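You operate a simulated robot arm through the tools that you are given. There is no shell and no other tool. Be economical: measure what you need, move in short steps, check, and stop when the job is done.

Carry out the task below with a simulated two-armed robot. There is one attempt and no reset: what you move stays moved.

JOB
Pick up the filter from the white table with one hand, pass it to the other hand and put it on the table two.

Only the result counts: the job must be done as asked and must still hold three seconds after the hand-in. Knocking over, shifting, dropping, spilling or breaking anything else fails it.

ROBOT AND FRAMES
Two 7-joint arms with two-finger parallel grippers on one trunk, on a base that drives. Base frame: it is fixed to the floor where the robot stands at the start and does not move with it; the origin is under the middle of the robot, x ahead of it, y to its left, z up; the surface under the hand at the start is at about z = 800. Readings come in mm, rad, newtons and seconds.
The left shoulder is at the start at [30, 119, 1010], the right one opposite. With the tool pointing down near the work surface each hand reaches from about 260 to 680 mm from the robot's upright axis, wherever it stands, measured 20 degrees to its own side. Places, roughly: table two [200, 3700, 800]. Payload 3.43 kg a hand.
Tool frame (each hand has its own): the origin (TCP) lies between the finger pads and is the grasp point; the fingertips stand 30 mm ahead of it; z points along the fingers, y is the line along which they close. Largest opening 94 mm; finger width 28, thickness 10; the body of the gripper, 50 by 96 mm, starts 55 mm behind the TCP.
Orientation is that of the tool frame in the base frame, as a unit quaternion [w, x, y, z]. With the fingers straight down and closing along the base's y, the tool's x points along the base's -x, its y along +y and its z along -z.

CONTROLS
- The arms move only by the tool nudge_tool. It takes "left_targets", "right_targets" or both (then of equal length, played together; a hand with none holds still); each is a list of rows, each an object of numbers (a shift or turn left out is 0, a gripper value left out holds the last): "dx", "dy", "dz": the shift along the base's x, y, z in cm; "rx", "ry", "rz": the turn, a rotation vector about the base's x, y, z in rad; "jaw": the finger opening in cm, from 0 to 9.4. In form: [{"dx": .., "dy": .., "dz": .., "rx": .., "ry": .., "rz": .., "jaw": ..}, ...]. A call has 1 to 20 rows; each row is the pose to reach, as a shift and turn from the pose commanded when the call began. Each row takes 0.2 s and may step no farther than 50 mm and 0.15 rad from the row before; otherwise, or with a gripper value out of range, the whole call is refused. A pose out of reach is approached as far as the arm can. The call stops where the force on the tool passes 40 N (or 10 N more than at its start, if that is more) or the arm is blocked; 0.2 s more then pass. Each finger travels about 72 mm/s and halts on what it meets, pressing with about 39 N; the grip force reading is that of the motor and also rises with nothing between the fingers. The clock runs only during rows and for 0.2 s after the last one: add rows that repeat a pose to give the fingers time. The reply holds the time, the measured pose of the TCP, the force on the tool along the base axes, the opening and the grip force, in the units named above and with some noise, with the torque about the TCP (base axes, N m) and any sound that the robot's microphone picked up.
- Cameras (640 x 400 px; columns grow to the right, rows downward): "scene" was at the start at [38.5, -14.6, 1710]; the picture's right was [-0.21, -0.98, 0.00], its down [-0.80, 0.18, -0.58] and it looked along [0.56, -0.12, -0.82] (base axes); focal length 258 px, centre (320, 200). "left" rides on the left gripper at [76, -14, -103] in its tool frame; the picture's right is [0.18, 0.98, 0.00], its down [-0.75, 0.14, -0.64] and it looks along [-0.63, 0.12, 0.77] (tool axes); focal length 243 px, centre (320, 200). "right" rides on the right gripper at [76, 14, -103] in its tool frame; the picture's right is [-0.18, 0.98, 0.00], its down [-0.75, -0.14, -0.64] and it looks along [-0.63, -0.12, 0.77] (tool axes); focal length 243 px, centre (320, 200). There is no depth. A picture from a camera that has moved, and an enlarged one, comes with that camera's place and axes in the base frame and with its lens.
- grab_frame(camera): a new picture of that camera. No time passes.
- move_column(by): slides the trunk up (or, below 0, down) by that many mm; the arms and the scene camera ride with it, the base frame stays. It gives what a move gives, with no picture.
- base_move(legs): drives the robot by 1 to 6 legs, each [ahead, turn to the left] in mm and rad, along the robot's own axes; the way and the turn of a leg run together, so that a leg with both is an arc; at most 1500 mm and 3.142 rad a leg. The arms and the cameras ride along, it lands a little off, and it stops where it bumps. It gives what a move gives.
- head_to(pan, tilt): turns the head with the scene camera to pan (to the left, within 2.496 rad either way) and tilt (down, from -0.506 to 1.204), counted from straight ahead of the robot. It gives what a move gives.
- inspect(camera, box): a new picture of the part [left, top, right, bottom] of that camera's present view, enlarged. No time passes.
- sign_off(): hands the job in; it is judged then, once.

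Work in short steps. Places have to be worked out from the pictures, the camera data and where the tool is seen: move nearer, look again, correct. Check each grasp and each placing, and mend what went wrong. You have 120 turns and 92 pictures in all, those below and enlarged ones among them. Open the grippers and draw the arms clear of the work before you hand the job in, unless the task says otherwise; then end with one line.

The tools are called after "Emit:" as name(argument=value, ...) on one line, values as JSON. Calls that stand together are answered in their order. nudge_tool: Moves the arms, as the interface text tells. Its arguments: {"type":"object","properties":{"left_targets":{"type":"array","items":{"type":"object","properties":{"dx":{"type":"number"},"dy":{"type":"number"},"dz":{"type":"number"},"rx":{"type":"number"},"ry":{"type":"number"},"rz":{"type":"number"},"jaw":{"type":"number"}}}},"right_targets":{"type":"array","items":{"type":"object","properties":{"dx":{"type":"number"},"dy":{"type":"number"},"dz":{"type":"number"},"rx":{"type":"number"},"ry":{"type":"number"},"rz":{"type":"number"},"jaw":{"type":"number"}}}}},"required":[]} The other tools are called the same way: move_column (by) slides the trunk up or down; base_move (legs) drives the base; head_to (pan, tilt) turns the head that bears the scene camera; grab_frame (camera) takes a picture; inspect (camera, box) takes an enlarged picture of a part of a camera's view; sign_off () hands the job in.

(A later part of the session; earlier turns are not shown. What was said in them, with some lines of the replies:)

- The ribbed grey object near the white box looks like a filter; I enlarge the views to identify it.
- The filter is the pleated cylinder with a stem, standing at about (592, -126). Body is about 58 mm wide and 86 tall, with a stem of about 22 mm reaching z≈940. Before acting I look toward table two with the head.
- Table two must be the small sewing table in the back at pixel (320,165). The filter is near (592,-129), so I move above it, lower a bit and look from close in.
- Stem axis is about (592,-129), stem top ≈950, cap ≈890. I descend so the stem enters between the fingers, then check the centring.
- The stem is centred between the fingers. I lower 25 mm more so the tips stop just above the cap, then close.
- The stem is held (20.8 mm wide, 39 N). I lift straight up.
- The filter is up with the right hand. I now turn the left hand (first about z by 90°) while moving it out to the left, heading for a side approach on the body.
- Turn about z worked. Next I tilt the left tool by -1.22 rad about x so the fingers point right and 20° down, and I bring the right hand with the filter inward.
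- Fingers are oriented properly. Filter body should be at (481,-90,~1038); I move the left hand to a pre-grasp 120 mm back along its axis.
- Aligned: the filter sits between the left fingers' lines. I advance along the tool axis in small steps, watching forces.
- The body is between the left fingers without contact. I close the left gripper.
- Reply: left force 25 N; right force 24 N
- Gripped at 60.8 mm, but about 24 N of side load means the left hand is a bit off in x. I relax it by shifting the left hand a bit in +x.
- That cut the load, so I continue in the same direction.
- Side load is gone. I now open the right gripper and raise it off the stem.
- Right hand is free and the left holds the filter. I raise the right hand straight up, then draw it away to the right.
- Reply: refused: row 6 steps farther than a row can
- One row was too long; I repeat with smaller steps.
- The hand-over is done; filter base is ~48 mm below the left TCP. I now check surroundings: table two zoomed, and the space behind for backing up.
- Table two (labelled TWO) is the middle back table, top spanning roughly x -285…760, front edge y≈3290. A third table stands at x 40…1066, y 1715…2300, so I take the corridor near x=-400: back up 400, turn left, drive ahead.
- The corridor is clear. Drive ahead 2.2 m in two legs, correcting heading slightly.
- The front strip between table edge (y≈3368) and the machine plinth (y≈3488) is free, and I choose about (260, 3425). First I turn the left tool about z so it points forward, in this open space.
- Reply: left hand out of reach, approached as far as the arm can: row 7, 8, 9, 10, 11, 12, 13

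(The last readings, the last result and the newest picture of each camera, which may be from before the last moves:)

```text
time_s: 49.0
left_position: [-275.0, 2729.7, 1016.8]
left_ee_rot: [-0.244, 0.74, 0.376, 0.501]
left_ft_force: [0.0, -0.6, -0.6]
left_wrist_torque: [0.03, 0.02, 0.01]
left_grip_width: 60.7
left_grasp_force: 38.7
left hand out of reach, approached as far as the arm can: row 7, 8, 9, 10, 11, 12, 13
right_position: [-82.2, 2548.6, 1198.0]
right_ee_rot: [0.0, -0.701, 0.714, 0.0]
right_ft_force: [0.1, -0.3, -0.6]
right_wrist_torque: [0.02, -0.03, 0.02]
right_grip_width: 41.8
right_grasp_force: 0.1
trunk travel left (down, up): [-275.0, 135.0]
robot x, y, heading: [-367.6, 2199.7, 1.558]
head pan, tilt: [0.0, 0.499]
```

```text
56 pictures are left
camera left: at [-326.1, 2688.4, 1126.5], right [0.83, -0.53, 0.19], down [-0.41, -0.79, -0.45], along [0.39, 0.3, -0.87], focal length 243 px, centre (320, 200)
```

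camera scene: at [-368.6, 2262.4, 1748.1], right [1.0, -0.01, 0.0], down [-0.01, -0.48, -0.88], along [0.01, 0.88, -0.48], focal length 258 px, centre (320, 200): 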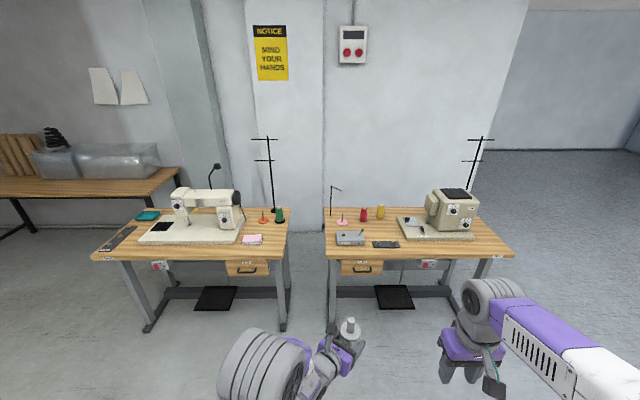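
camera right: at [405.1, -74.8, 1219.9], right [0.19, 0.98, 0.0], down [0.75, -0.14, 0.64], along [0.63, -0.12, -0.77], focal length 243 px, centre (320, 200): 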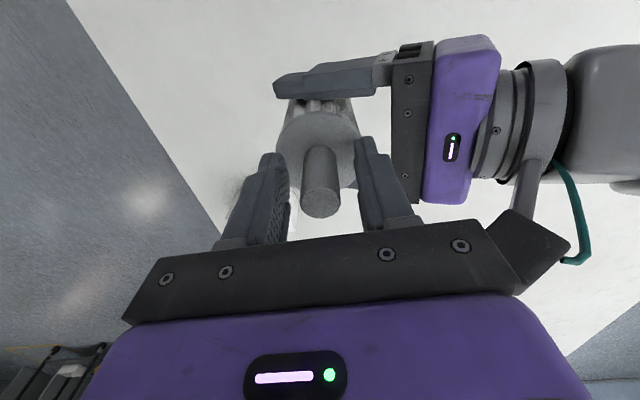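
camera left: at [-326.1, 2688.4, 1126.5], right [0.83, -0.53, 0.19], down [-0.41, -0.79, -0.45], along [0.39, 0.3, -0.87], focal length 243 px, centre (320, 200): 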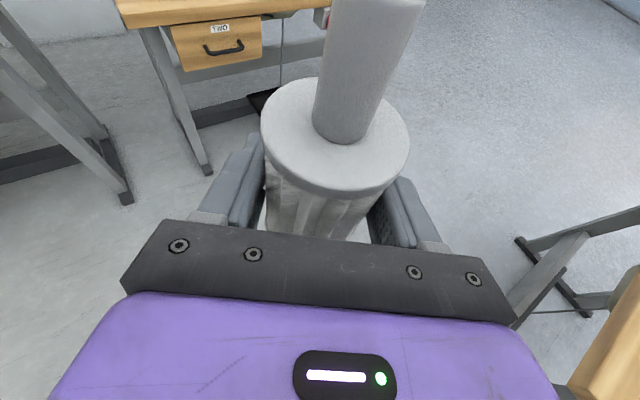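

The left wrist reached its limit at about 37° right of forward; that's good enough, and I'll turn the base more to the left to compensate. I reset the command to an attainable orientation (total rz 0.8).

Emit:
nudge_tool(left_targets=[{"rz": -0.14}, {"rz": -0.28}, {"rz": -0.42}, {"rz": -0.56}, {"rz": -0.7}, {"rz": -0.8}, {"rz": -0.8}, {"rz": -0.8}])

```text
time_s: 50.9
left_position: [-274.3, 2731.1, 1017.9]
left_ee_rot: [-0.03, 0.828, 0.059, 0.557]
left_ft_force: [0.3, -0.5, -0.8]
left_wrist_torque: [0.01, 0.01, 0.02]
left_grip_width: 60.8
left_grasp_force: 39.0
right_position: [-83.7, 2548.7, 1196.6]
right_ee_rot: [0.0, -0.701, 0.713, 0.0]
right_ft_force: [0.0, -0.9, 0.0]
right_wrist_torque: [0.01, 0.0, 0.01]
right_grip_width: 41.9
right_grasp_force: 0.0
trunk travel left (down, up): [-275.0, 135.0]
robot x, y, heading: [-367.2, 2199.9, 1.555]
head pan, tilt: [0.0, 0.499]
```

The command restarted from the reached pose, so it turned back too far. I first level the filter (about 2° tilt) and then turn +0.65 rad about z.

Emit:
nudge_tool(left_targets=[{"rx": 0.023, "ry": -0.035, "dz": 1}, {"rx": 0.023, "ry": -0.035, "dz": 2}])

Emit:
nudge_tool(left_targets=[{"rz": 0.14}, {"rz": 0.28}, {"rz": 0.42}, {"rz": 0.56}, {"rz": 0.65}, {"rz": 0.65}], right_targets=[{"dy": -2}, {"dy": -4}, {"dy": -6}, {"dy": -8}, {"dy": -8}, {"dy": -8}])

```text
time_s: 51.5
left_position: [-274.3, 2730.5, 1036.5]
left_ee_rot: [-0.038, 0.818, 0.052, 0.572]
left_ft_force: [0.2, 0.7, -0.1]
left_wrist_torque: [0.02, 0.01, -0.02]
left_grip_width: 60.8
left_grasp_force: 39.2
right_position: [-83.2, 2550.0, 1197.1]
right_ee_rot: [0.0, -0.701, 0.713, 0.0]
right_ft_force: [-0.4, 0.1, -0.5]
right_wrist_torque: [0.03, 0.01, 0.0]
right_grip_width: 41.9
right_grasp_force: 0.0
trunk travel left (down, up): [-275.0, 135.0]
robot x, y, heading: [-366.1, 2201.1, 1.554]
head pan, tilt: [0.0, 0.499]
```

```text
time_s: 52.9
left_position: [-274.1, 2729.3, 1036.6]
left_ee_rot: [-0.219, 0.759, 0.311, 0.529]
left_ft_force: [-0.9, 0.2, 0.4]
left_wrist_torque: [-0.04, -0.02, 0.01]
left_grip_width: 60.8
left_grasp_force: 39.0
right_position: [-83.3, 2468.3, 1197.0]
right_ee_rot: [0.0, -0.701, 0.713, -0.001]
right_ft_force: [0.0, 0.4, -0.8]
right_wrist_torque: [0.02, 0.0, 0.01]
right_grip_width: 42.3
right_grasp_force: 0.0
trunk travel left (down, up): [-275.0, 135.0]
robot x, y, heading: [-368.5, 2202.4, 1.557]
head pan, tilt: [0.0, 0.499]
```

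Filter is vertical again and the tool points 45° right of forward. Now drive: ahead 580, turn right, drive 900 along the aisle, then look.

Emit:
base_move(legs=[[580, 0], [0, -1.557]])

Emit:
grab_frame(camera="scene")

Emit:
head_to(pan=-0.9, tilt=0.7)

Emit:
grab_frame(camera="scene")

```text
time_s: 59.9
left_position: [172.8, 2697.5, 1036.5]
left_ee_rot: [0.213, 0.76, -0.307, 0.532]
left_ft_force: [-0.1, 0.3, 0.4]
left_wrist_torque: [0.0, 0.02, 0.01]
left_grip_width: 61.0
left_grasp_force: 38.9
right_position: [-83.4, 2501.3, 1197.0]
right_ee_rot: [0.0, -0.003, 1.0, 0.0]
right_ft_force: [0.4, 0.5, 0.0]
right_wrist_torque: [0.01, 0.0, -0.02]
right_grip_width: 42.1
right_grasp_force: 0.1
trunk travel left (down, up): [-275.0, 135.0]
robot x, y, heading: [-358.7, 2776.8, 0.008]
head pan, tilt: [0.0, 0.499]
```

```text
55 pictures are left
camera scene: at [-300.8, 2780.5, 1748.1], right [0.01, -1.0, 0.0], down [-0.48, 0.0, -0.88], along [0.88, 0.01, -0.48], focal length 258 px, centre (320, 200)
```

scene: 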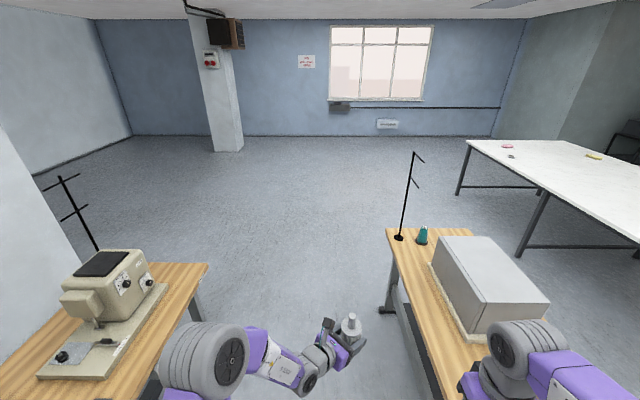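

```text
time_s: 61.1
left_position: [172.1, 2696.7, 1037.7]
left_ee_rot: [0.214, 0.76, -0.308, 0.531]
left_ft_force: [-0.3, -0.4, -0.2]
left_wrist_torque: [0.0, -0.03, 0.0]
left_grip_width: 60.9
left_grasp_force: 39.2
right_position: [-84.2, 2500.1, 1196.9]
right_ee_rot: [0.0, -0.002, 1.0, 0.001]
right_ft_force: [0.7, 0.1, -0.9]
right_wrist_torque: [-0.01, -0.03, 0.04]
right_grip_width: 42.0
right_grasp_force: 0.1
trunk travel left (down, up): [-275.0, 135.0]
robot x, y, heading: [-358.0, 2781.2, 0.0]
head pan, tilt: [-0.901, 0.7]
```

```text
54 pictures are left
camera scene: at [-338.3, 2713.8, 1730.4], right [-0.78, -0.63, 0.0], down [-0.4, 0.5, -0.77], along [0.48, -0.59, -0.64], focal length 258 px, centre (320, 200)
```

scene: 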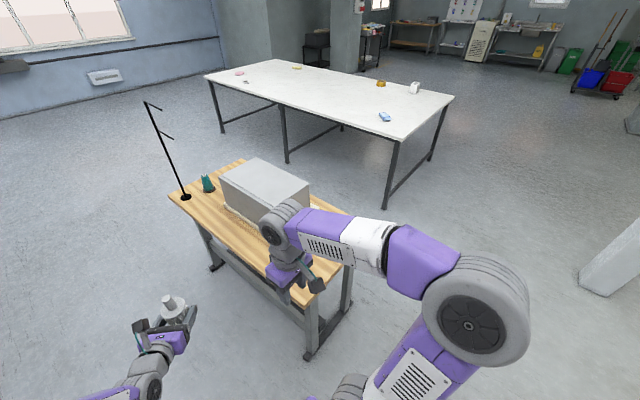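

Aisle is about 990 mm wide (y 2375…3368). I raise the trunk for clearance over the table items and look down at the side to judge the base footprint.

Emit:
move_column(by=120)

Emit:
head_to(pan=-1.57, tilt=1.2)

Emit:
grab_frame(camera="scene")

Emit:
head_to(pan=0, tilt=1.2)

Emit:
grab_frame(camera="scene")

```text
time_s: 62.6
left_position: [171.5, 2697.1, 1157.3]
left_ee_rot: [0.213, 0.76, -0.307, 0.532]
left_ft_force: [0.1, 0.7, -1.6]
left_wrist_torque: [-0.03, -0.02, -0.01]
left_grip_width: 60.7
left_grasp_force: 38.6
right_position: [-83.3, 2500.2, 1317.3]
right_ee_rot: [0.0, -0.003, 1.0, 0.0]
right_ft_force: [-0.1, 0.7, 0.2]
right_wrist_torque: [0.0, 0.0, 0.0]
right_grip_width: 41.9
right_grasp_force: 0.0
trunk travel left (down, up): [-395.0, 15.0]
robot x, y, heading: [-361.3, 2780.7, 0.007]
head pan, tilt: [-0.901, 0.7]
```

```text
time_s: 63.7
left_position: [173.8, 2697.0, 1157.5]
left_ee_rot: [0.214, 0.76, -0.308, 0.531]
left_ft_force: [-0.1, -0.1, -0.8]
left_wrist_torque: [0.0, 0.03, -0.01]
left_grip_width: 60.8
left_grasp_force: 38.8
right_position: [-84.8, 2501.4, 1318.5]
right_ee_rot: [0.0, -0.003, 1.0, 0.0]
right_ft_force: [0.6, -0.7, 0.8]
right_wrist_torque: [-0.01, -0.02, 0.0]
right_grip_width: 42.0
right_grasp_force: 0.1
trunk travel left (down, up): [-395.0, 15.0]
robot x, y, heading: [-358.4, 2776.3, 0.01]
head pan, tilt: [-1.571, 1.201]
```

```text
53 pictures are left
camera scene: at [-391.1, 2723.9, 1814.4], right [-1.0, -0.01, 0.0], down [-0.01, 0.93, -0.36], along [0.0, -0.36, -0.93], focal length 258 px, centre (320, 200)
```

scene: 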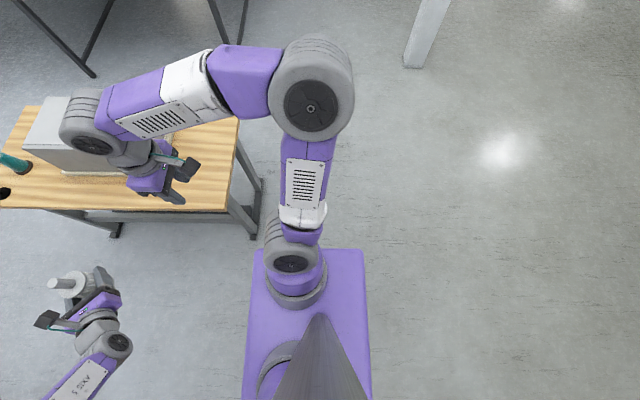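

```text
time_s: 65.3
left_position: [172.9, 2697.2, 1157.8]
left_ee_rot: [0.214, 0.76, -0.308, 0.531]
left_ft_force: [-0.2, 0.8, -0.8]
left_wrist_torque: [-0.02, -0.03, 0.0]
left_grip_width: 60.7
left_grasp_force: 39.0
right_position: [-84.6, 2501.4, 1318.0]
right_ee_rot: [0.0, -0.002, 1.0, 0.0]
right_ft_force: [0.4, 0.3, -0.3]
right_wrist_torque: [0.0, 0.02, -0.04]
right_grip_width: 41.8
right_grasp_force: 0.1
trunk travel left (down, up): [-395.0, 15.0]
robot x, y, heading: [-361.0, 2776.6, 0.011]
head pan, tilt: [0.0, 1.201]
```

```text
52 pictures are left
camera scene: at [-335.8, 2780.3, 1814.4], right [0.01, -1.0, 0.0], down [-0.93, -0.01, -0.36], along [0.36, 0.0, -0.93], focal length 258 px, centre (320, 200)
```

scene: 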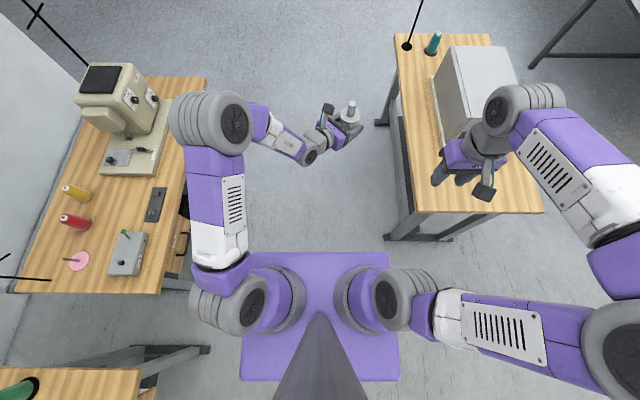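

The body is compact, but to keep margin I steer to the aisle centre (y≈2870): turn 0.1 left, drive 812 mm, then view.

Emit:
base_move(legs=[[0, 0.1], [812, 0]])

Emit:
head_to(pan=0.9, tilt=0.7)

Emit:
grab_frame(camera="scene")

```text
time_s: 70.2
left_position: [989.3, 2841.7, 1158.2]
left_ee_rot: [0.187, 0.774, -0.269, 0.542]
left_ft_force: [-0.7, 0.1, -1.3]
left_wrist_torque: [0.01, -0.03, 0.01]
left_grip_width: 60.8
left_grasp_force: 39.5
right_position: [752.7, 2620.7, 1317.3]
right_ee_rot: [0.001, -0.054, 0.999, 0.0]
right_ft_force: [0.1, 0.5, 0.0]
right_wrist_torque: [0.0, -0.01, 0.0]
right_grip_width: 42.2
right_grasp_force: 0.1
trunk travel left (down, up): [-395.0, 15.0]
robot x, y, heading: [445.3, 2870.5, 0.107]
head pan, tilt: [0.0, 1.201]
```

```text
time_s: 71.4
left_position: [989.2, 2841.1, 1156.9]
left_ee_rot: [0.187, 0.774, -0.269, 0.541]
left_ft_force: [-1.6, -0.5, -0.3]
left_wrist_torque: [-0.01, 0.02, -0.02]
left_grip_width: 60.7
left_grasp_force: 39.0
right_position: [753.6, 2620.1, 1317.5]
right_ee_rot: [0.0, -0.054, 0.999, 0.0]
right_ft_force: [-0.7, 0.4, -0.7]
right_wrist_torque: [-0.01, 0.02, -0.02]
right_grip_width: 41.9
right_grasp_force: 0.1
trunk travel left (down, up): [-395.0, 15.0]
robot x, y, heading: [450.0, 2869.8, 0.111]
head pan, tilt: [0.901, 0.7]
```

```text
51 pictures are left
camera scene: at [464.3, 2938.8, 1850.3], right [0.85, -0.53, 0.0], down [-0.34, -0.55, -0.76], along [0.41, 0.65, -0.64], focal length 258 px, centre (320, 200)
```

scene: 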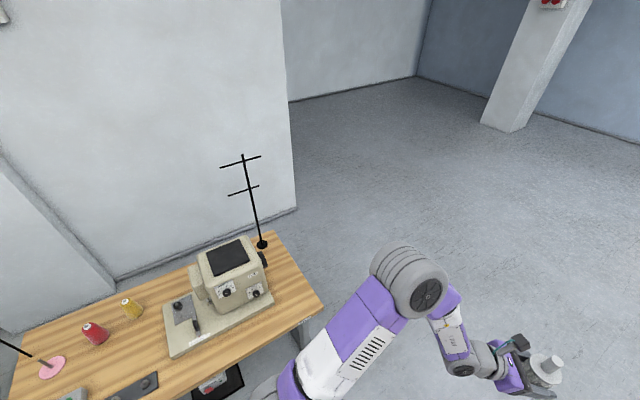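

All clear at arm height. I turn left by 2.04 rad so the tool faces table two nearly square.

Emit:
base_move(legs=[[0, 1.0], [0, 1.04]])

Emit:
head_to(pan=-0.3, tilt=0.9)

Emit:
grab_frame(camera="scene")

Emit:
grab_frame(camera="left")

```text
time_s: 77.0
left_position: [230.3, 3361.3, 1156.1]
left_ee_rot: [-0.365, 0.633, 0.52, 0.442]
left_ft_force: [-0.4, -0.3, -0.3]
left_wrist_torque: [0.01, 0.0, -0.02]
left_grip_width: 60.9
left_grasp_force: 39.5
right_position: [534.6, 3251.9, 1318.3]
right_ee_rot: [0.0, 0.88, -0.475, -0.001]
right_ft_force: [-0.1, 0.8, 0.6]
right_wrist_torque: [0.02, 0.01, -0.01]
right_grip_width: 42.1
right_grasp_force: 0.0
trunk travel left (down, up): [-395.0, 15.0]
robot x, y, heading: [449.1, 2871.2, 2.153]
head pan, tilt: [0.901, 0.7]
```

```text
time_s: 78.4
left_position: [229.7, 3360.0, 1156.7]
left_ee_rot: [-0.366, 0.633, 0.521, 0.441]
left_ft_force: [-0.1, 0.5, -1.4]
left_wrist_torque: [-0.01, -0.03, 0.05]
left_grip_width: 60.9
left_grasp_force: 38.9
right_position: [534.8, 3251.0, 1317.1]
right_ee_rot: [0.0, 0.88, -0.475, 0.0]
right_ft_force: [-0.2, -0.1, -0.2]
right_wrist_torque: [-0.02, 0.01, 0.0]
right_grip_width: 42.1
right_grasp_force: 0.1
trunk travel left (down, up): [-395.0, 15.0]
robot x, y, heading: [454.6, 2868.5, 2.156]
head pan, tilt: [-0.3, 0.901]
```

```text
50 pictures are left
camera scene: at [444.1, 2917.7, 1834.2], right [0.96, 0.28, 0.0], down [0.22, -0.75, -0.62], along [-0.17, 0.6, -0.78], focal length 258 px, centre (320, 200)
```

scene: 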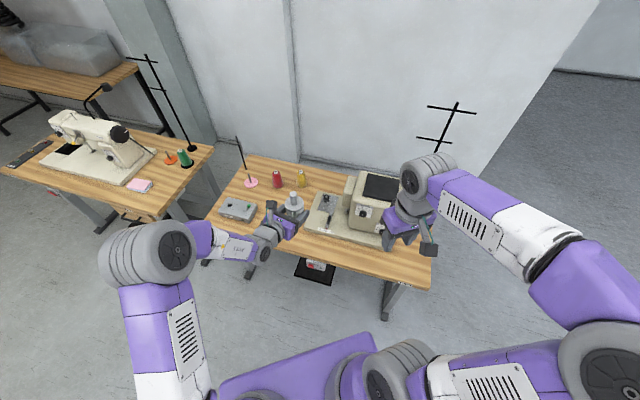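

```text
49 pictures are left
camera left: at [203.4, 3295.8, 1264.1], right [0.98, -0.13, 0.17], down [-0.03, -0.87, -0.49], along [0.21, 0.47, -0.86], focal length 243 px, centre (320, 200)
```

left: 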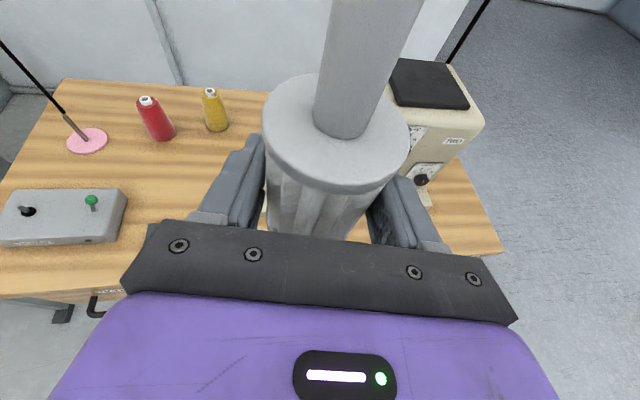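

The filter is over the table front at (230,3360). I zoom in to measure the strip from here.

Emit:
inspect(camera="scene", box=[200, 150, 440, 300])

```text
2.67 times, centred on (320, 225) of scene
camera zoom: at [444.1, 2917.7, 1834.2], right [0.96, 0.28, 0.0], down [0.22, -0.75, -0.62], along [-0.17, 0.6, -0.78], focal length 688 px, centre (320, 133)
```

zoom: 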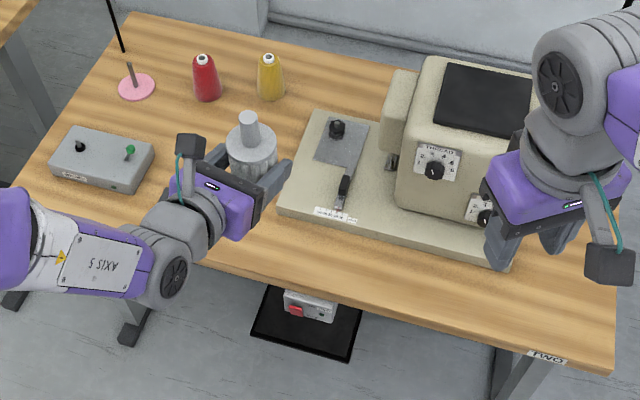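

Measured from here: table edge y≈3405–3420, machine plinth front y≈3510–3525. I extend the left hand toward (265, 3466) at this height, then lower the trunk.

Emit:
nudge_tool(left_targets=[{"dx": 1, "dy": 3}, {"dx": 2, "dy": 6}, {"dx": 3, "dy": 9}, {"dx": 3.5, "dy": 10.6}, {"dx": 3.5, "dy": 10.6}])

Emit:
move_column(by=-120)

Emit:
inspect(camera="scene", box=[200, 150, 440, 300])

Emit:
grab_frame(camera="left")

```text
time_s: 79.6
left_position: [265.5, 3465.1, 1157.6]
left_ee_rot: [-0.366, 0.632, 0.521, 0.442]
left_ft_force: [0.4, -0.7, 0.4]
left_wrist_torque: [-0.01, -0.02, 0.02]
left_grip_width: 60.6
left_grasp_force: 38.4
right_position: [535.2, 3250.8, 1317.0]
right_ee_rot: [-0.001, 0.88, -0.475, 0.0]
right_ft_force: [-0.1, 0.7, -0.7]
right_wrist_torque: [0.03, -0.02, -0.03]
right_grip_width: 42.0
right_grasp_force: 0.2
trunk travel left (down, up): [-395.0, 15.0]
robot x, y, heading: [449.0, 2870.9, 2.152]
head pan, tilt: [-0.3, 0.901]
```

```text
time_s: 81.1
left_position: [264.9, 3466.9, 1038.0]
left_ee_rot: [-0.365, 0.633, 0.52, 0.442]
left_ft_force: [-0.2, 0.1, -1.6]
left_wrist_torque: [0.03, 0.0, -0.02]
left_grip_width: 60.8
left_grasp_force: 39.2
right_position: [534.7, 3251.0, 1197.3]
right_ee_rot: [0.0, 0.88, -0.475, 0.001]
right_ft_force: [0.4, -0.7, 0.2]
right_wrist_torque: [0.0, 0.0, -0.02]
right_grip_width: 41.8
right_grasp_force: 0.1
trunk travel left (down, up): [-275.0, 135.0]
robot x, y, heading: [450.7, 2869.4, 2.158]
head pan, tilt: [-0.3, 0.901]
```

```text
2.67 times, centred on (320, 225) of scene
camera zoom: at [444.2, 2917.5, 1714.3], right [0.96, 0.28, 0.0], down [0.22, -0.75, -0.62], along [-0.17, 0.6, -0.78], focal length 688 px, centre (320, 133)
```

zoom: 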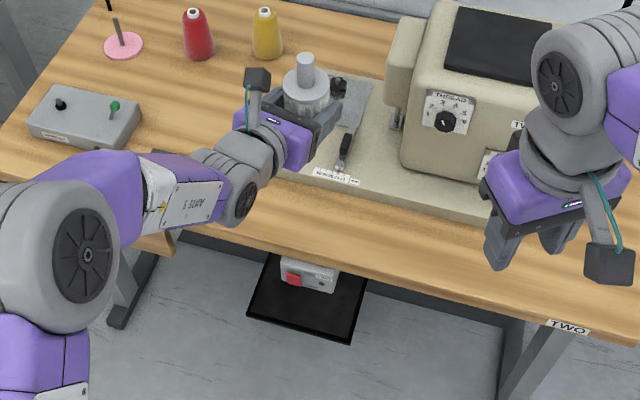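

```text
46 pictures are left
camera left: at [238.5, 3401.6, 1144.7], right [0.98, -0.13, 0.17], down [-0.03, -0.87, -0.49], along [0.21, 0.47, -0.86], focal length 243 px, centre (320, 200)
```

left: 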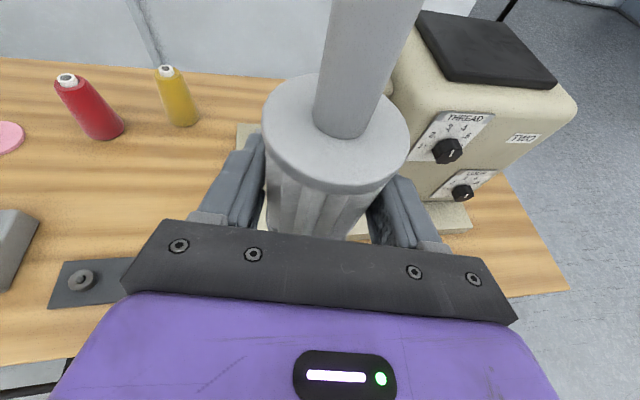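

Comparing the two trunk heights, table two's top is really at about z≈750, edge y≈3420, plinth y≈3536. I shift the filter to y≈3477 and lower the trunk 150 mm (base then ~840).

Emit:
nudge_tool(left_targets=[{"dy": 1}, {"dy": 1}])

Emit:
move_column(by=-150)

Emit:
grab_frame(camera="scene")

Emit:
inspect(camera="scene", box=[260, 130, 420, 230])

Emit:
grab_frame(camera="left")

```text
time_s: 81.7
left_position: [265.2, 3475.6, 1036.5]
left_ee_rot: [-0.365, 0.633, 0.521, 0.441]
left_ft_force: [-0.2, 0.0, -1.5]
left_wrist_torque: [-0.03, 0.01, 0.03]
left_grip_width: 60.8
left_grasp_force: 39.4
right_position: [534.6, 3251.8, 1196.6]
right_ee_rot: [0.0, 0.88, -0.475, 0.001]
right_ft_force: [0.9, 0.5, 0.0]
right_wrist_torque: [-0.02, 0.03, 0.03]
right_grip_width: 42.0
right_grasp_force: 0.1
trunk travel left (down, up): [-275.0, 135.0]
robot x, y, heading: [450.5, 2870.6, 2.16]
head pan, tilt: [-0.3, 0.901]
```

```text
time_s: 83.5
left_position: [266.1, 3475.6, 886.9]
left_ee_rot: [-0.365, 0.633, 0.52, 0.442]
left_ft_force: [-0.5, -0.1, -1.2]
left_wrist_torque: [0.0, 0.07, 0.0]
left_grip_width: 60.7
left_grasp_force: 39.4
right_position: [534.2, 3251.8, 1047.7]
right_ee_rot: [0.0, 0.88, -0.476, 0.0]
right_ft_force: [-0.8, -0.4, -0.3]
right_wrist_torque: [0.01, -0.01, 0.03]
right_grip_width: 41.7
right_grasp_force: 0.0
trunk travel left (down, up): [-125.0, 285.0]
robot x, y, heading: [446.7, 2866.7, 2.154]
head pan, tilt: [-0.3, 0.901]
```

```text
45 pictures are left
camera scene: at [444.2, 2917.5, 1564.3], right [0.96, 0.28, 0.0], down [0.22, -0.75, -0.62], along [-0.17, 0.6, -0.78], focal length 258 px, centre (320, 200)
```

scene: 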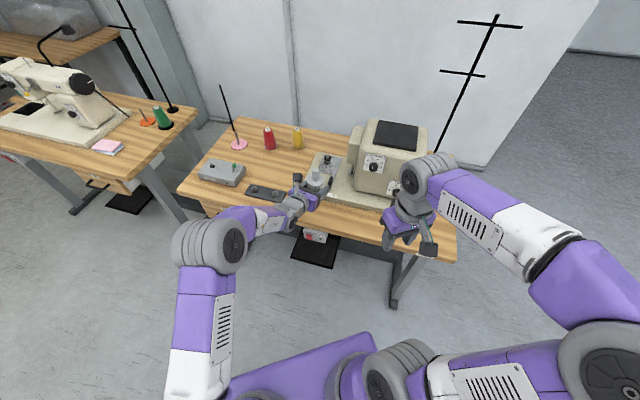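

```text
4.00 times, centred on (340, 180) of scene
camera zoom: at [444.2, 2917.5, 1564.3], right [0.96, 0.28, 0.0], down [0.22, -0.75, -0.62], along [-0.17, 0.6, -0.78], focal length 1032 px, centre (240, 280)
```

zoom: 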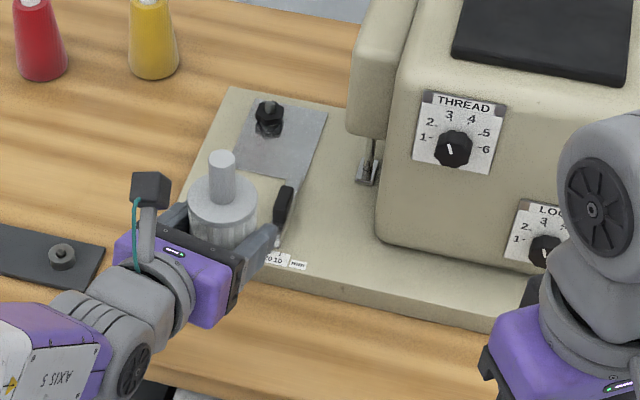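

```text
43 pictures are left
camera left: at [238.5, 3411.4, 994.6], right [0.98, -0.13, 0.17], down [-0.03, -0.87, -0.49], along [0.21, 0.47, -0.86], focal length 243 px, centre (320, 200)
```

left: 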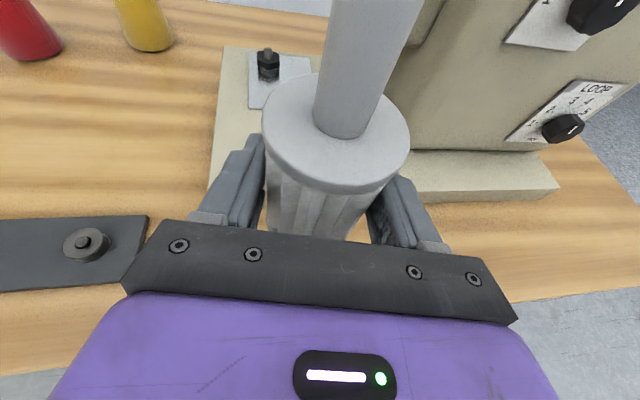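

Both cameras agree: table edge y≈3415–3425, plinth y≈3535, and the filter at y=3476 is centred in the strip. I lower with the arm 70 mm.

Emit:
nudge_tool(left_targets=[{"dz": -2}, {"dz": -4}, {"dz": -6}, {"dz": -7}, {"dz": -7}])

Emit:
inspect(camera="scene", box=[260, 150, 380, 230])

Emit:
grab_frame(camera="left")

```text
time_s: 84.7
left_position: [264.4, 3476.1, 817.0]
left_ee_rot: [-0.365, 0.633, 0.52, 0.442]
left_ft_force: [-0.3, -0.1, -0.8]
left_wrist_torque: [-0.01, 0.03, -0.02]
left_grip_width: 60.9
left_grasp_force: 39.2
right_position: [534.4, 3251.4, 1047.7]
right_ee_rot: [0.001, 0.879, -0.476, 0.001]
right_ft_force: [0.3, -0.6, -0.1]
right_wrist_torque: [0.0, 0.03, 0.0]
right_grip_width: 41.8
right_grasp_force: 0.0
trunk travel left (down, up): [-125.0, 285.0]
robot x, y, heading: [448.2, 2871.8, 2.156]
head pan, tilt: [-0.3, 0.901]
```

```text
5.00 times, centred on (320, 190) of scene
camera zoom: at [444.2, 2917.7, 1564.2], right [0.96, 0.28, 0.0], down [0.22, -0.75, -0.62], along [-0.17, 0.6, -0.78], focal length 1290 px, centre (320, 250)
```

zoom: 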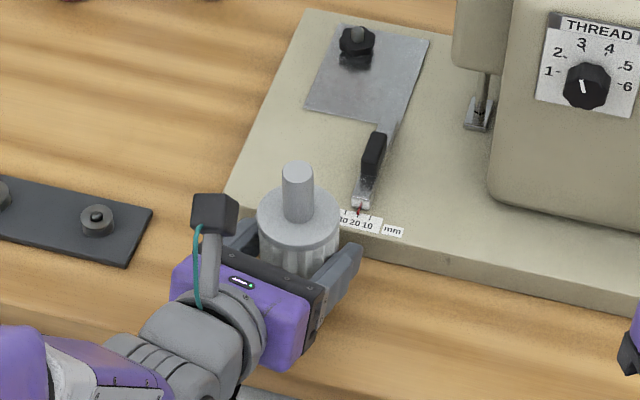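

```text
41 pictures are left
camera left: at [237.9, 3411.1, 924.2], right [0.98, -0.13, 0.17], down [-0.03, -0.87, -0.49], along [0.21, 0.47, -0.86], focal length 243 px, centre (320, 200)
```

left: 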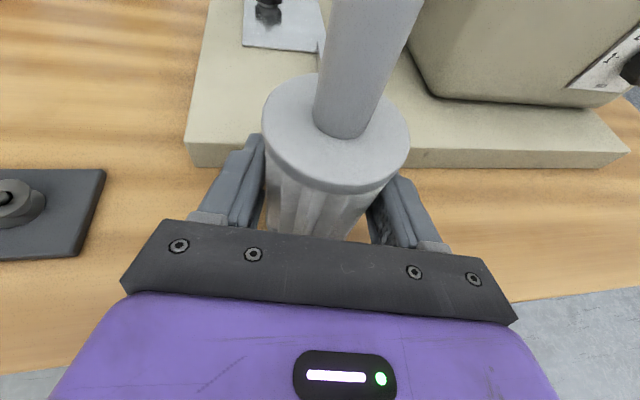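

Clear on all sides; base should be roughly 15–20 mm above the top. I lower slowly to feel contact.

Emit:
nudge_tool(left_targets=[{"dz": -0.3}, {"dz": -0.6}, {"dz": -0.9}, {"dz": -1.1}, {"dz": -1.3}])

```text
time_s: 85.8
left_position: [264.6, 3475.6, 810.5]
left_ee_rot: [-0.369, 0.631, 0.518, 0.445]
left_ft_force: [-1.5, -5.1, 22.1]
left_wrist_torque: [-0.73, 0.01, 0.0]
left_grip_width: 61.0
left_grasp_force: 39.1
right_position: [535.8, 3249.3, 1050.1]
right_ee_rot: [0.0, 0.88, -0.476, -0.001]
right_ft_force: [0.6, 0.6, 0.0]
right_wrist_torque: [-0.04, 0.0, -0.04]
right_grip_width: 42.1
right_grasp_force: 0.0
trunk travel left (down, up): [-125.0, 285.0]
robot x, y, heading: [450.9, 2866.1, 2.153]
head pan, tilt: [-0.3, 0.901]
```

Contact: 22 N at TCP z≈810 (table ≈ 762). I back the command off ~5 mm to unload and view it.

Emit:
nudge_tool(left_targets=[{"dz": 0.25}, {"dz": 0.5}, {"dz": 0.5}])

Emit:
inspect(camera="scene", box=[260, 150, 380, 230])

Emit:
grab_frame(camera="left")

```text
time_s: 86.7
left_position: [265.5, 3476.1, 811.1]
left_ee_rot: [-0.366, 0.632, 0.521, 0.442]
left_ft_force: [0.1, 6.5, 14.0]
left_wrist_torque: [-0.02, -0.05, 0.0]
left_grip_width: 60.7
left_grasp_force: 39.2
right_position: [534.6, 3250.8, 1046.9]
right_ee_rot: [-0.001, 0.879, -0.476, -0.001]
right_ft_force: [0.4, 0.5, -0.1]
right_wrist_torque: [0.01, 0.02, -0.03]
right_grip_width: 42.0
right_grasp_force: 0.1
trunk travel left (down, up): [-125.0, 285.0]
robot x, y, heading: [452.2, 2870.1, 2.156]
head pan, tilt: [-0.3, 0.901]
```

```text
5.00 times, centred on (320, 190) of scene
camera zoom: at [444.6, 2916.8, 1564.2], right [0.96, 0.28, 0.0], down [0.22, -0.75, -0.62], along [-0.17, 0.6, -0.78], focal length 1290 px, centre (320, 250)
```

zoom: 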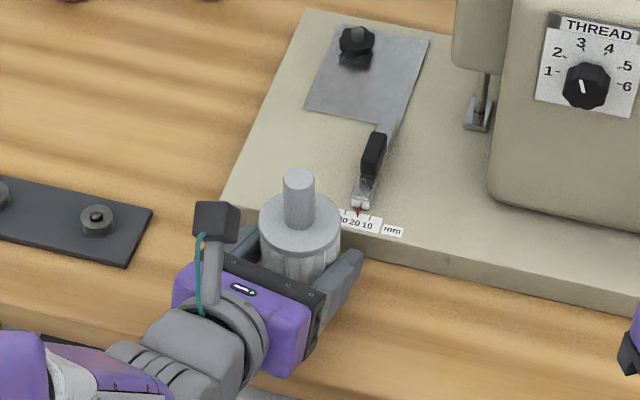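

```text
39 pictures are left
camera left: at [238.8, 3410.9, 916.8], right [0.98, -0.13, 0.17], down [-0.03, -0.87, -0.49], along [0.21, 0.47, -0.86], focal length 243 px, centre (320, 200)
```

left: 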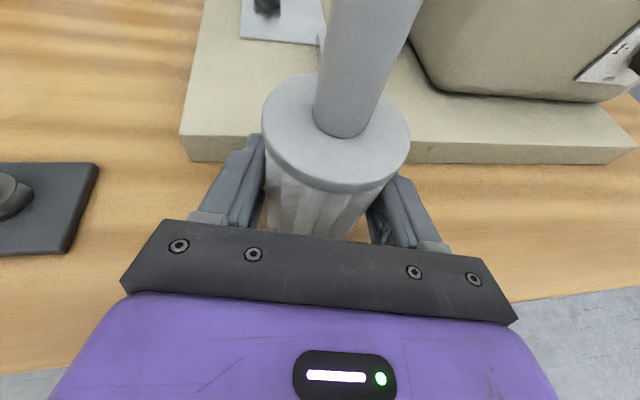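

Still about 14 N downward load; relax 3 mm more before releasing.

Emit:
nudge_tool(left_targets=[{"dz": 0.15}, {"dz": 0.25}, {"dz": 0.25}])

```text
time_s: 87.5
left_position: [266.7, 3474.3, 809.4]
left_ee_rot: [-0.364, 0.634, 0.52, 0.441]
left_ft_force: [1.5, 0.7, 2.8]
left_wrist_torque: [0.2, -0.09, -0.04]
left_grip_width: 60.8
left_grasp_force: 38.8
right_position: [535.1, 3251.4, 1047.2]
right_ee_rot: [0.0, 0.88, -0.475, 0.001]
right_ft_force: [0.1, 0.1, 0.1]
right_wrist_torque: [-0.04, 0.0, 0.01]
right_grip_width: 42.1
right_grasp_force: 0.1
trunk travel left (down, up): [-125.0, 285.0]
robot x, y, heading: [450.0, 2868.0, 2.152]
head pan, tilt: [-0.3, 0.901]
```

Nearly unloaded and standing. Open the left gripper to 8 cm.

Emit:
nudge_tool(left_targets=[{"jaw": 6.4}, {"jaw": 7.0}, {"jaw": 8.0}, {"jaw": 8.0}])

Emit:
inspect(camera="scene", box=[260, 150, 380, 230])

Emit:
grab_frame(camera="left")

```text
time_s: 88.5
left_position: [265.6, 3475.5, 811.7]
left_ee_rot: [-0.364, 0.634, 0.52, 0.442]
left_ft_force: [0.8, -0.3, -1.1]
left_wrist_torque: [-0.04, 0.0, 0.01]
left_grip_width: 79.9
left_grasp_force: 0.0
right_position: [535.5, 3250.5, 1046.2]
right_ee_rot: [-0.001, 0.88, -0.476, 0.0]
right_ft_force: [0.7, -0.1, -0.6]
right_wrist_torque: [0.01, 0.04, 0.0]
right_grip_width: 42.3
right_grasp_force: 0.0
trunk travel left (down, up): [-125.0, 285.0]
robot x, y, heading: [453.2, 2868.2, 2.15]
head pan, tilt: [-0.3, 0.901]
```

```text
5.00 times, centred on (320, 190) of scene
camera zoom: at [444.2, 2917.6, 1564.2], right [0.96, 0.28, 0.0], down [0.22, -0.75, -0.62], along [-0.17, 0.6, -0.78], focal length 1290 px, centre (320, 250)
```

zoom: 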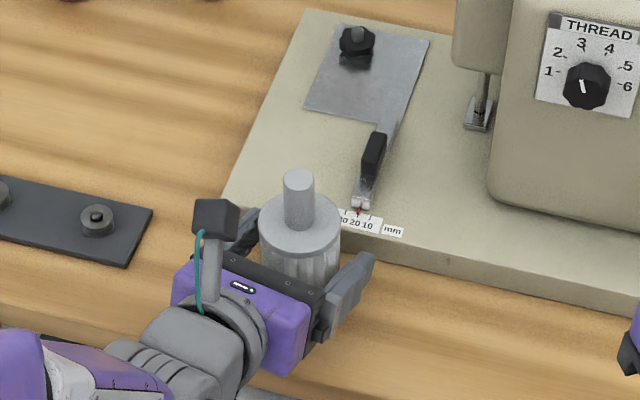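

```text
37 pictures are left
camera left: at [238.3, 3411.4, 918.8], right [0.98, -0.13, 0.17], down [-0.03, -0.87, -0.49], along [0.21, 0.47, -0.86], focal length 243 px, centre (320, 200)
```

left: 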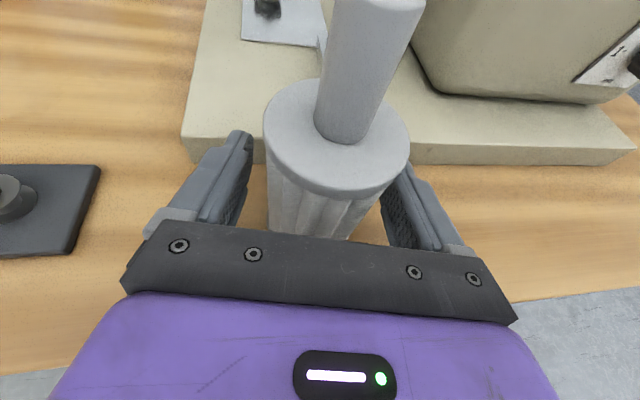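

The filter stands freely. I withdraw the left hand straight back along its axis.

Emit:
nudge_tool(left_targets=[{"dx": -0.36, "dy": -1.84, "dz": 0.68}, {"dx": -0.9, "dy": -4.6, "dz": 1.7}, {"dx": -1.6, "dy": -8.3, "dz": 3.1}, {"dx": -2.3, "dy": -12, "dz": 4.4}, {"dx": -3, "dy": -15, "dz": 5.6}, {"dx": -3, "dy": -15, "dz": 8}, {"dx": -3, "dy": -15, "dz": 8}])

Emit:
grab_frame(camera="scene")

Emit:
inspect(camera="scene", box=[260, 130, 380, 230])

```text
time_s: 90.0
left_position: [235.8, 3326.6, 890.9]
left_ee_rot: [-0.365, 0.633, 0.521, 0.441]
left_ft_force: [0.7, 0.0, 0.5]
left_wrist_torque: [0.02, 0.01, -0.01]
left_grip_width: 79.7
left_grasp_force: 0.1
right_position: [533.3, 3251.3, 1046.5]
right_ee_rot: [0.0, 0.88, -0.476, 0.0]
right_ft_force: [-0.3, -0.9, 0.6]
right_wrist_torque: [-0.01, -0.01, -0.02]
right_grip_width: 42.1
right_grasp_force: 0.1
trunk travel left (down, up): [-125.0, 285.0]
robot x, y, heading: [450.9, 2873.5, 2.151]
head pan, tilt: [-0.3, 0.901]
```

```text
36 pictures are left
camera scene: at [444.0, 2917.7, 1564.2], right [0.96, 0.28, 0.0], down [0.22, -0.75, -0.62], along [-0.17, 0.6, -0.78], focal length 258 px, centre (320, 200)
```

scene: 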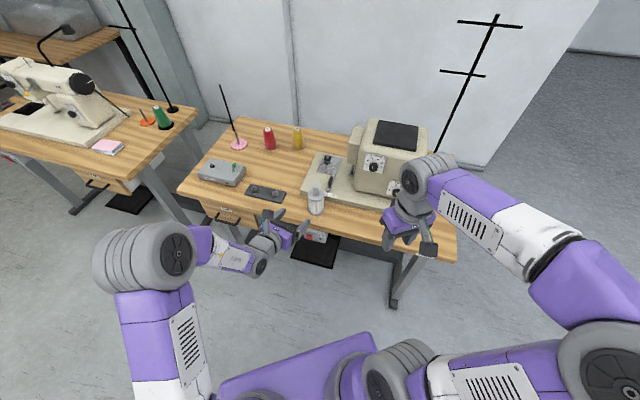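

```text
4.00 times, centred on (320, 180) of scene
camera zoom: at [444.0, 2917.7, 1564.2], right [0.96, 0.28, 0.0], down [0.22, -0.75, -0.62], along [-0.17, 0.6, -0.78], focal length 1032 px, centre (320, 280)
```

zoom: 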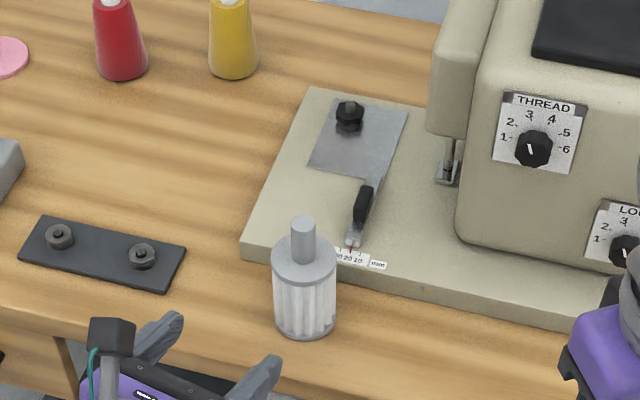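

The filter stands upright on table two, nothing else was disturbed, and both hands are clear. Handing in.

Emit:
sign_off()

```text
The job is handed in.
```

The right hand picked the filter up from the white table and passed it to the left hand, which stood it upright on table two in the clear strip in front of the machine; both hands are drawn clear.
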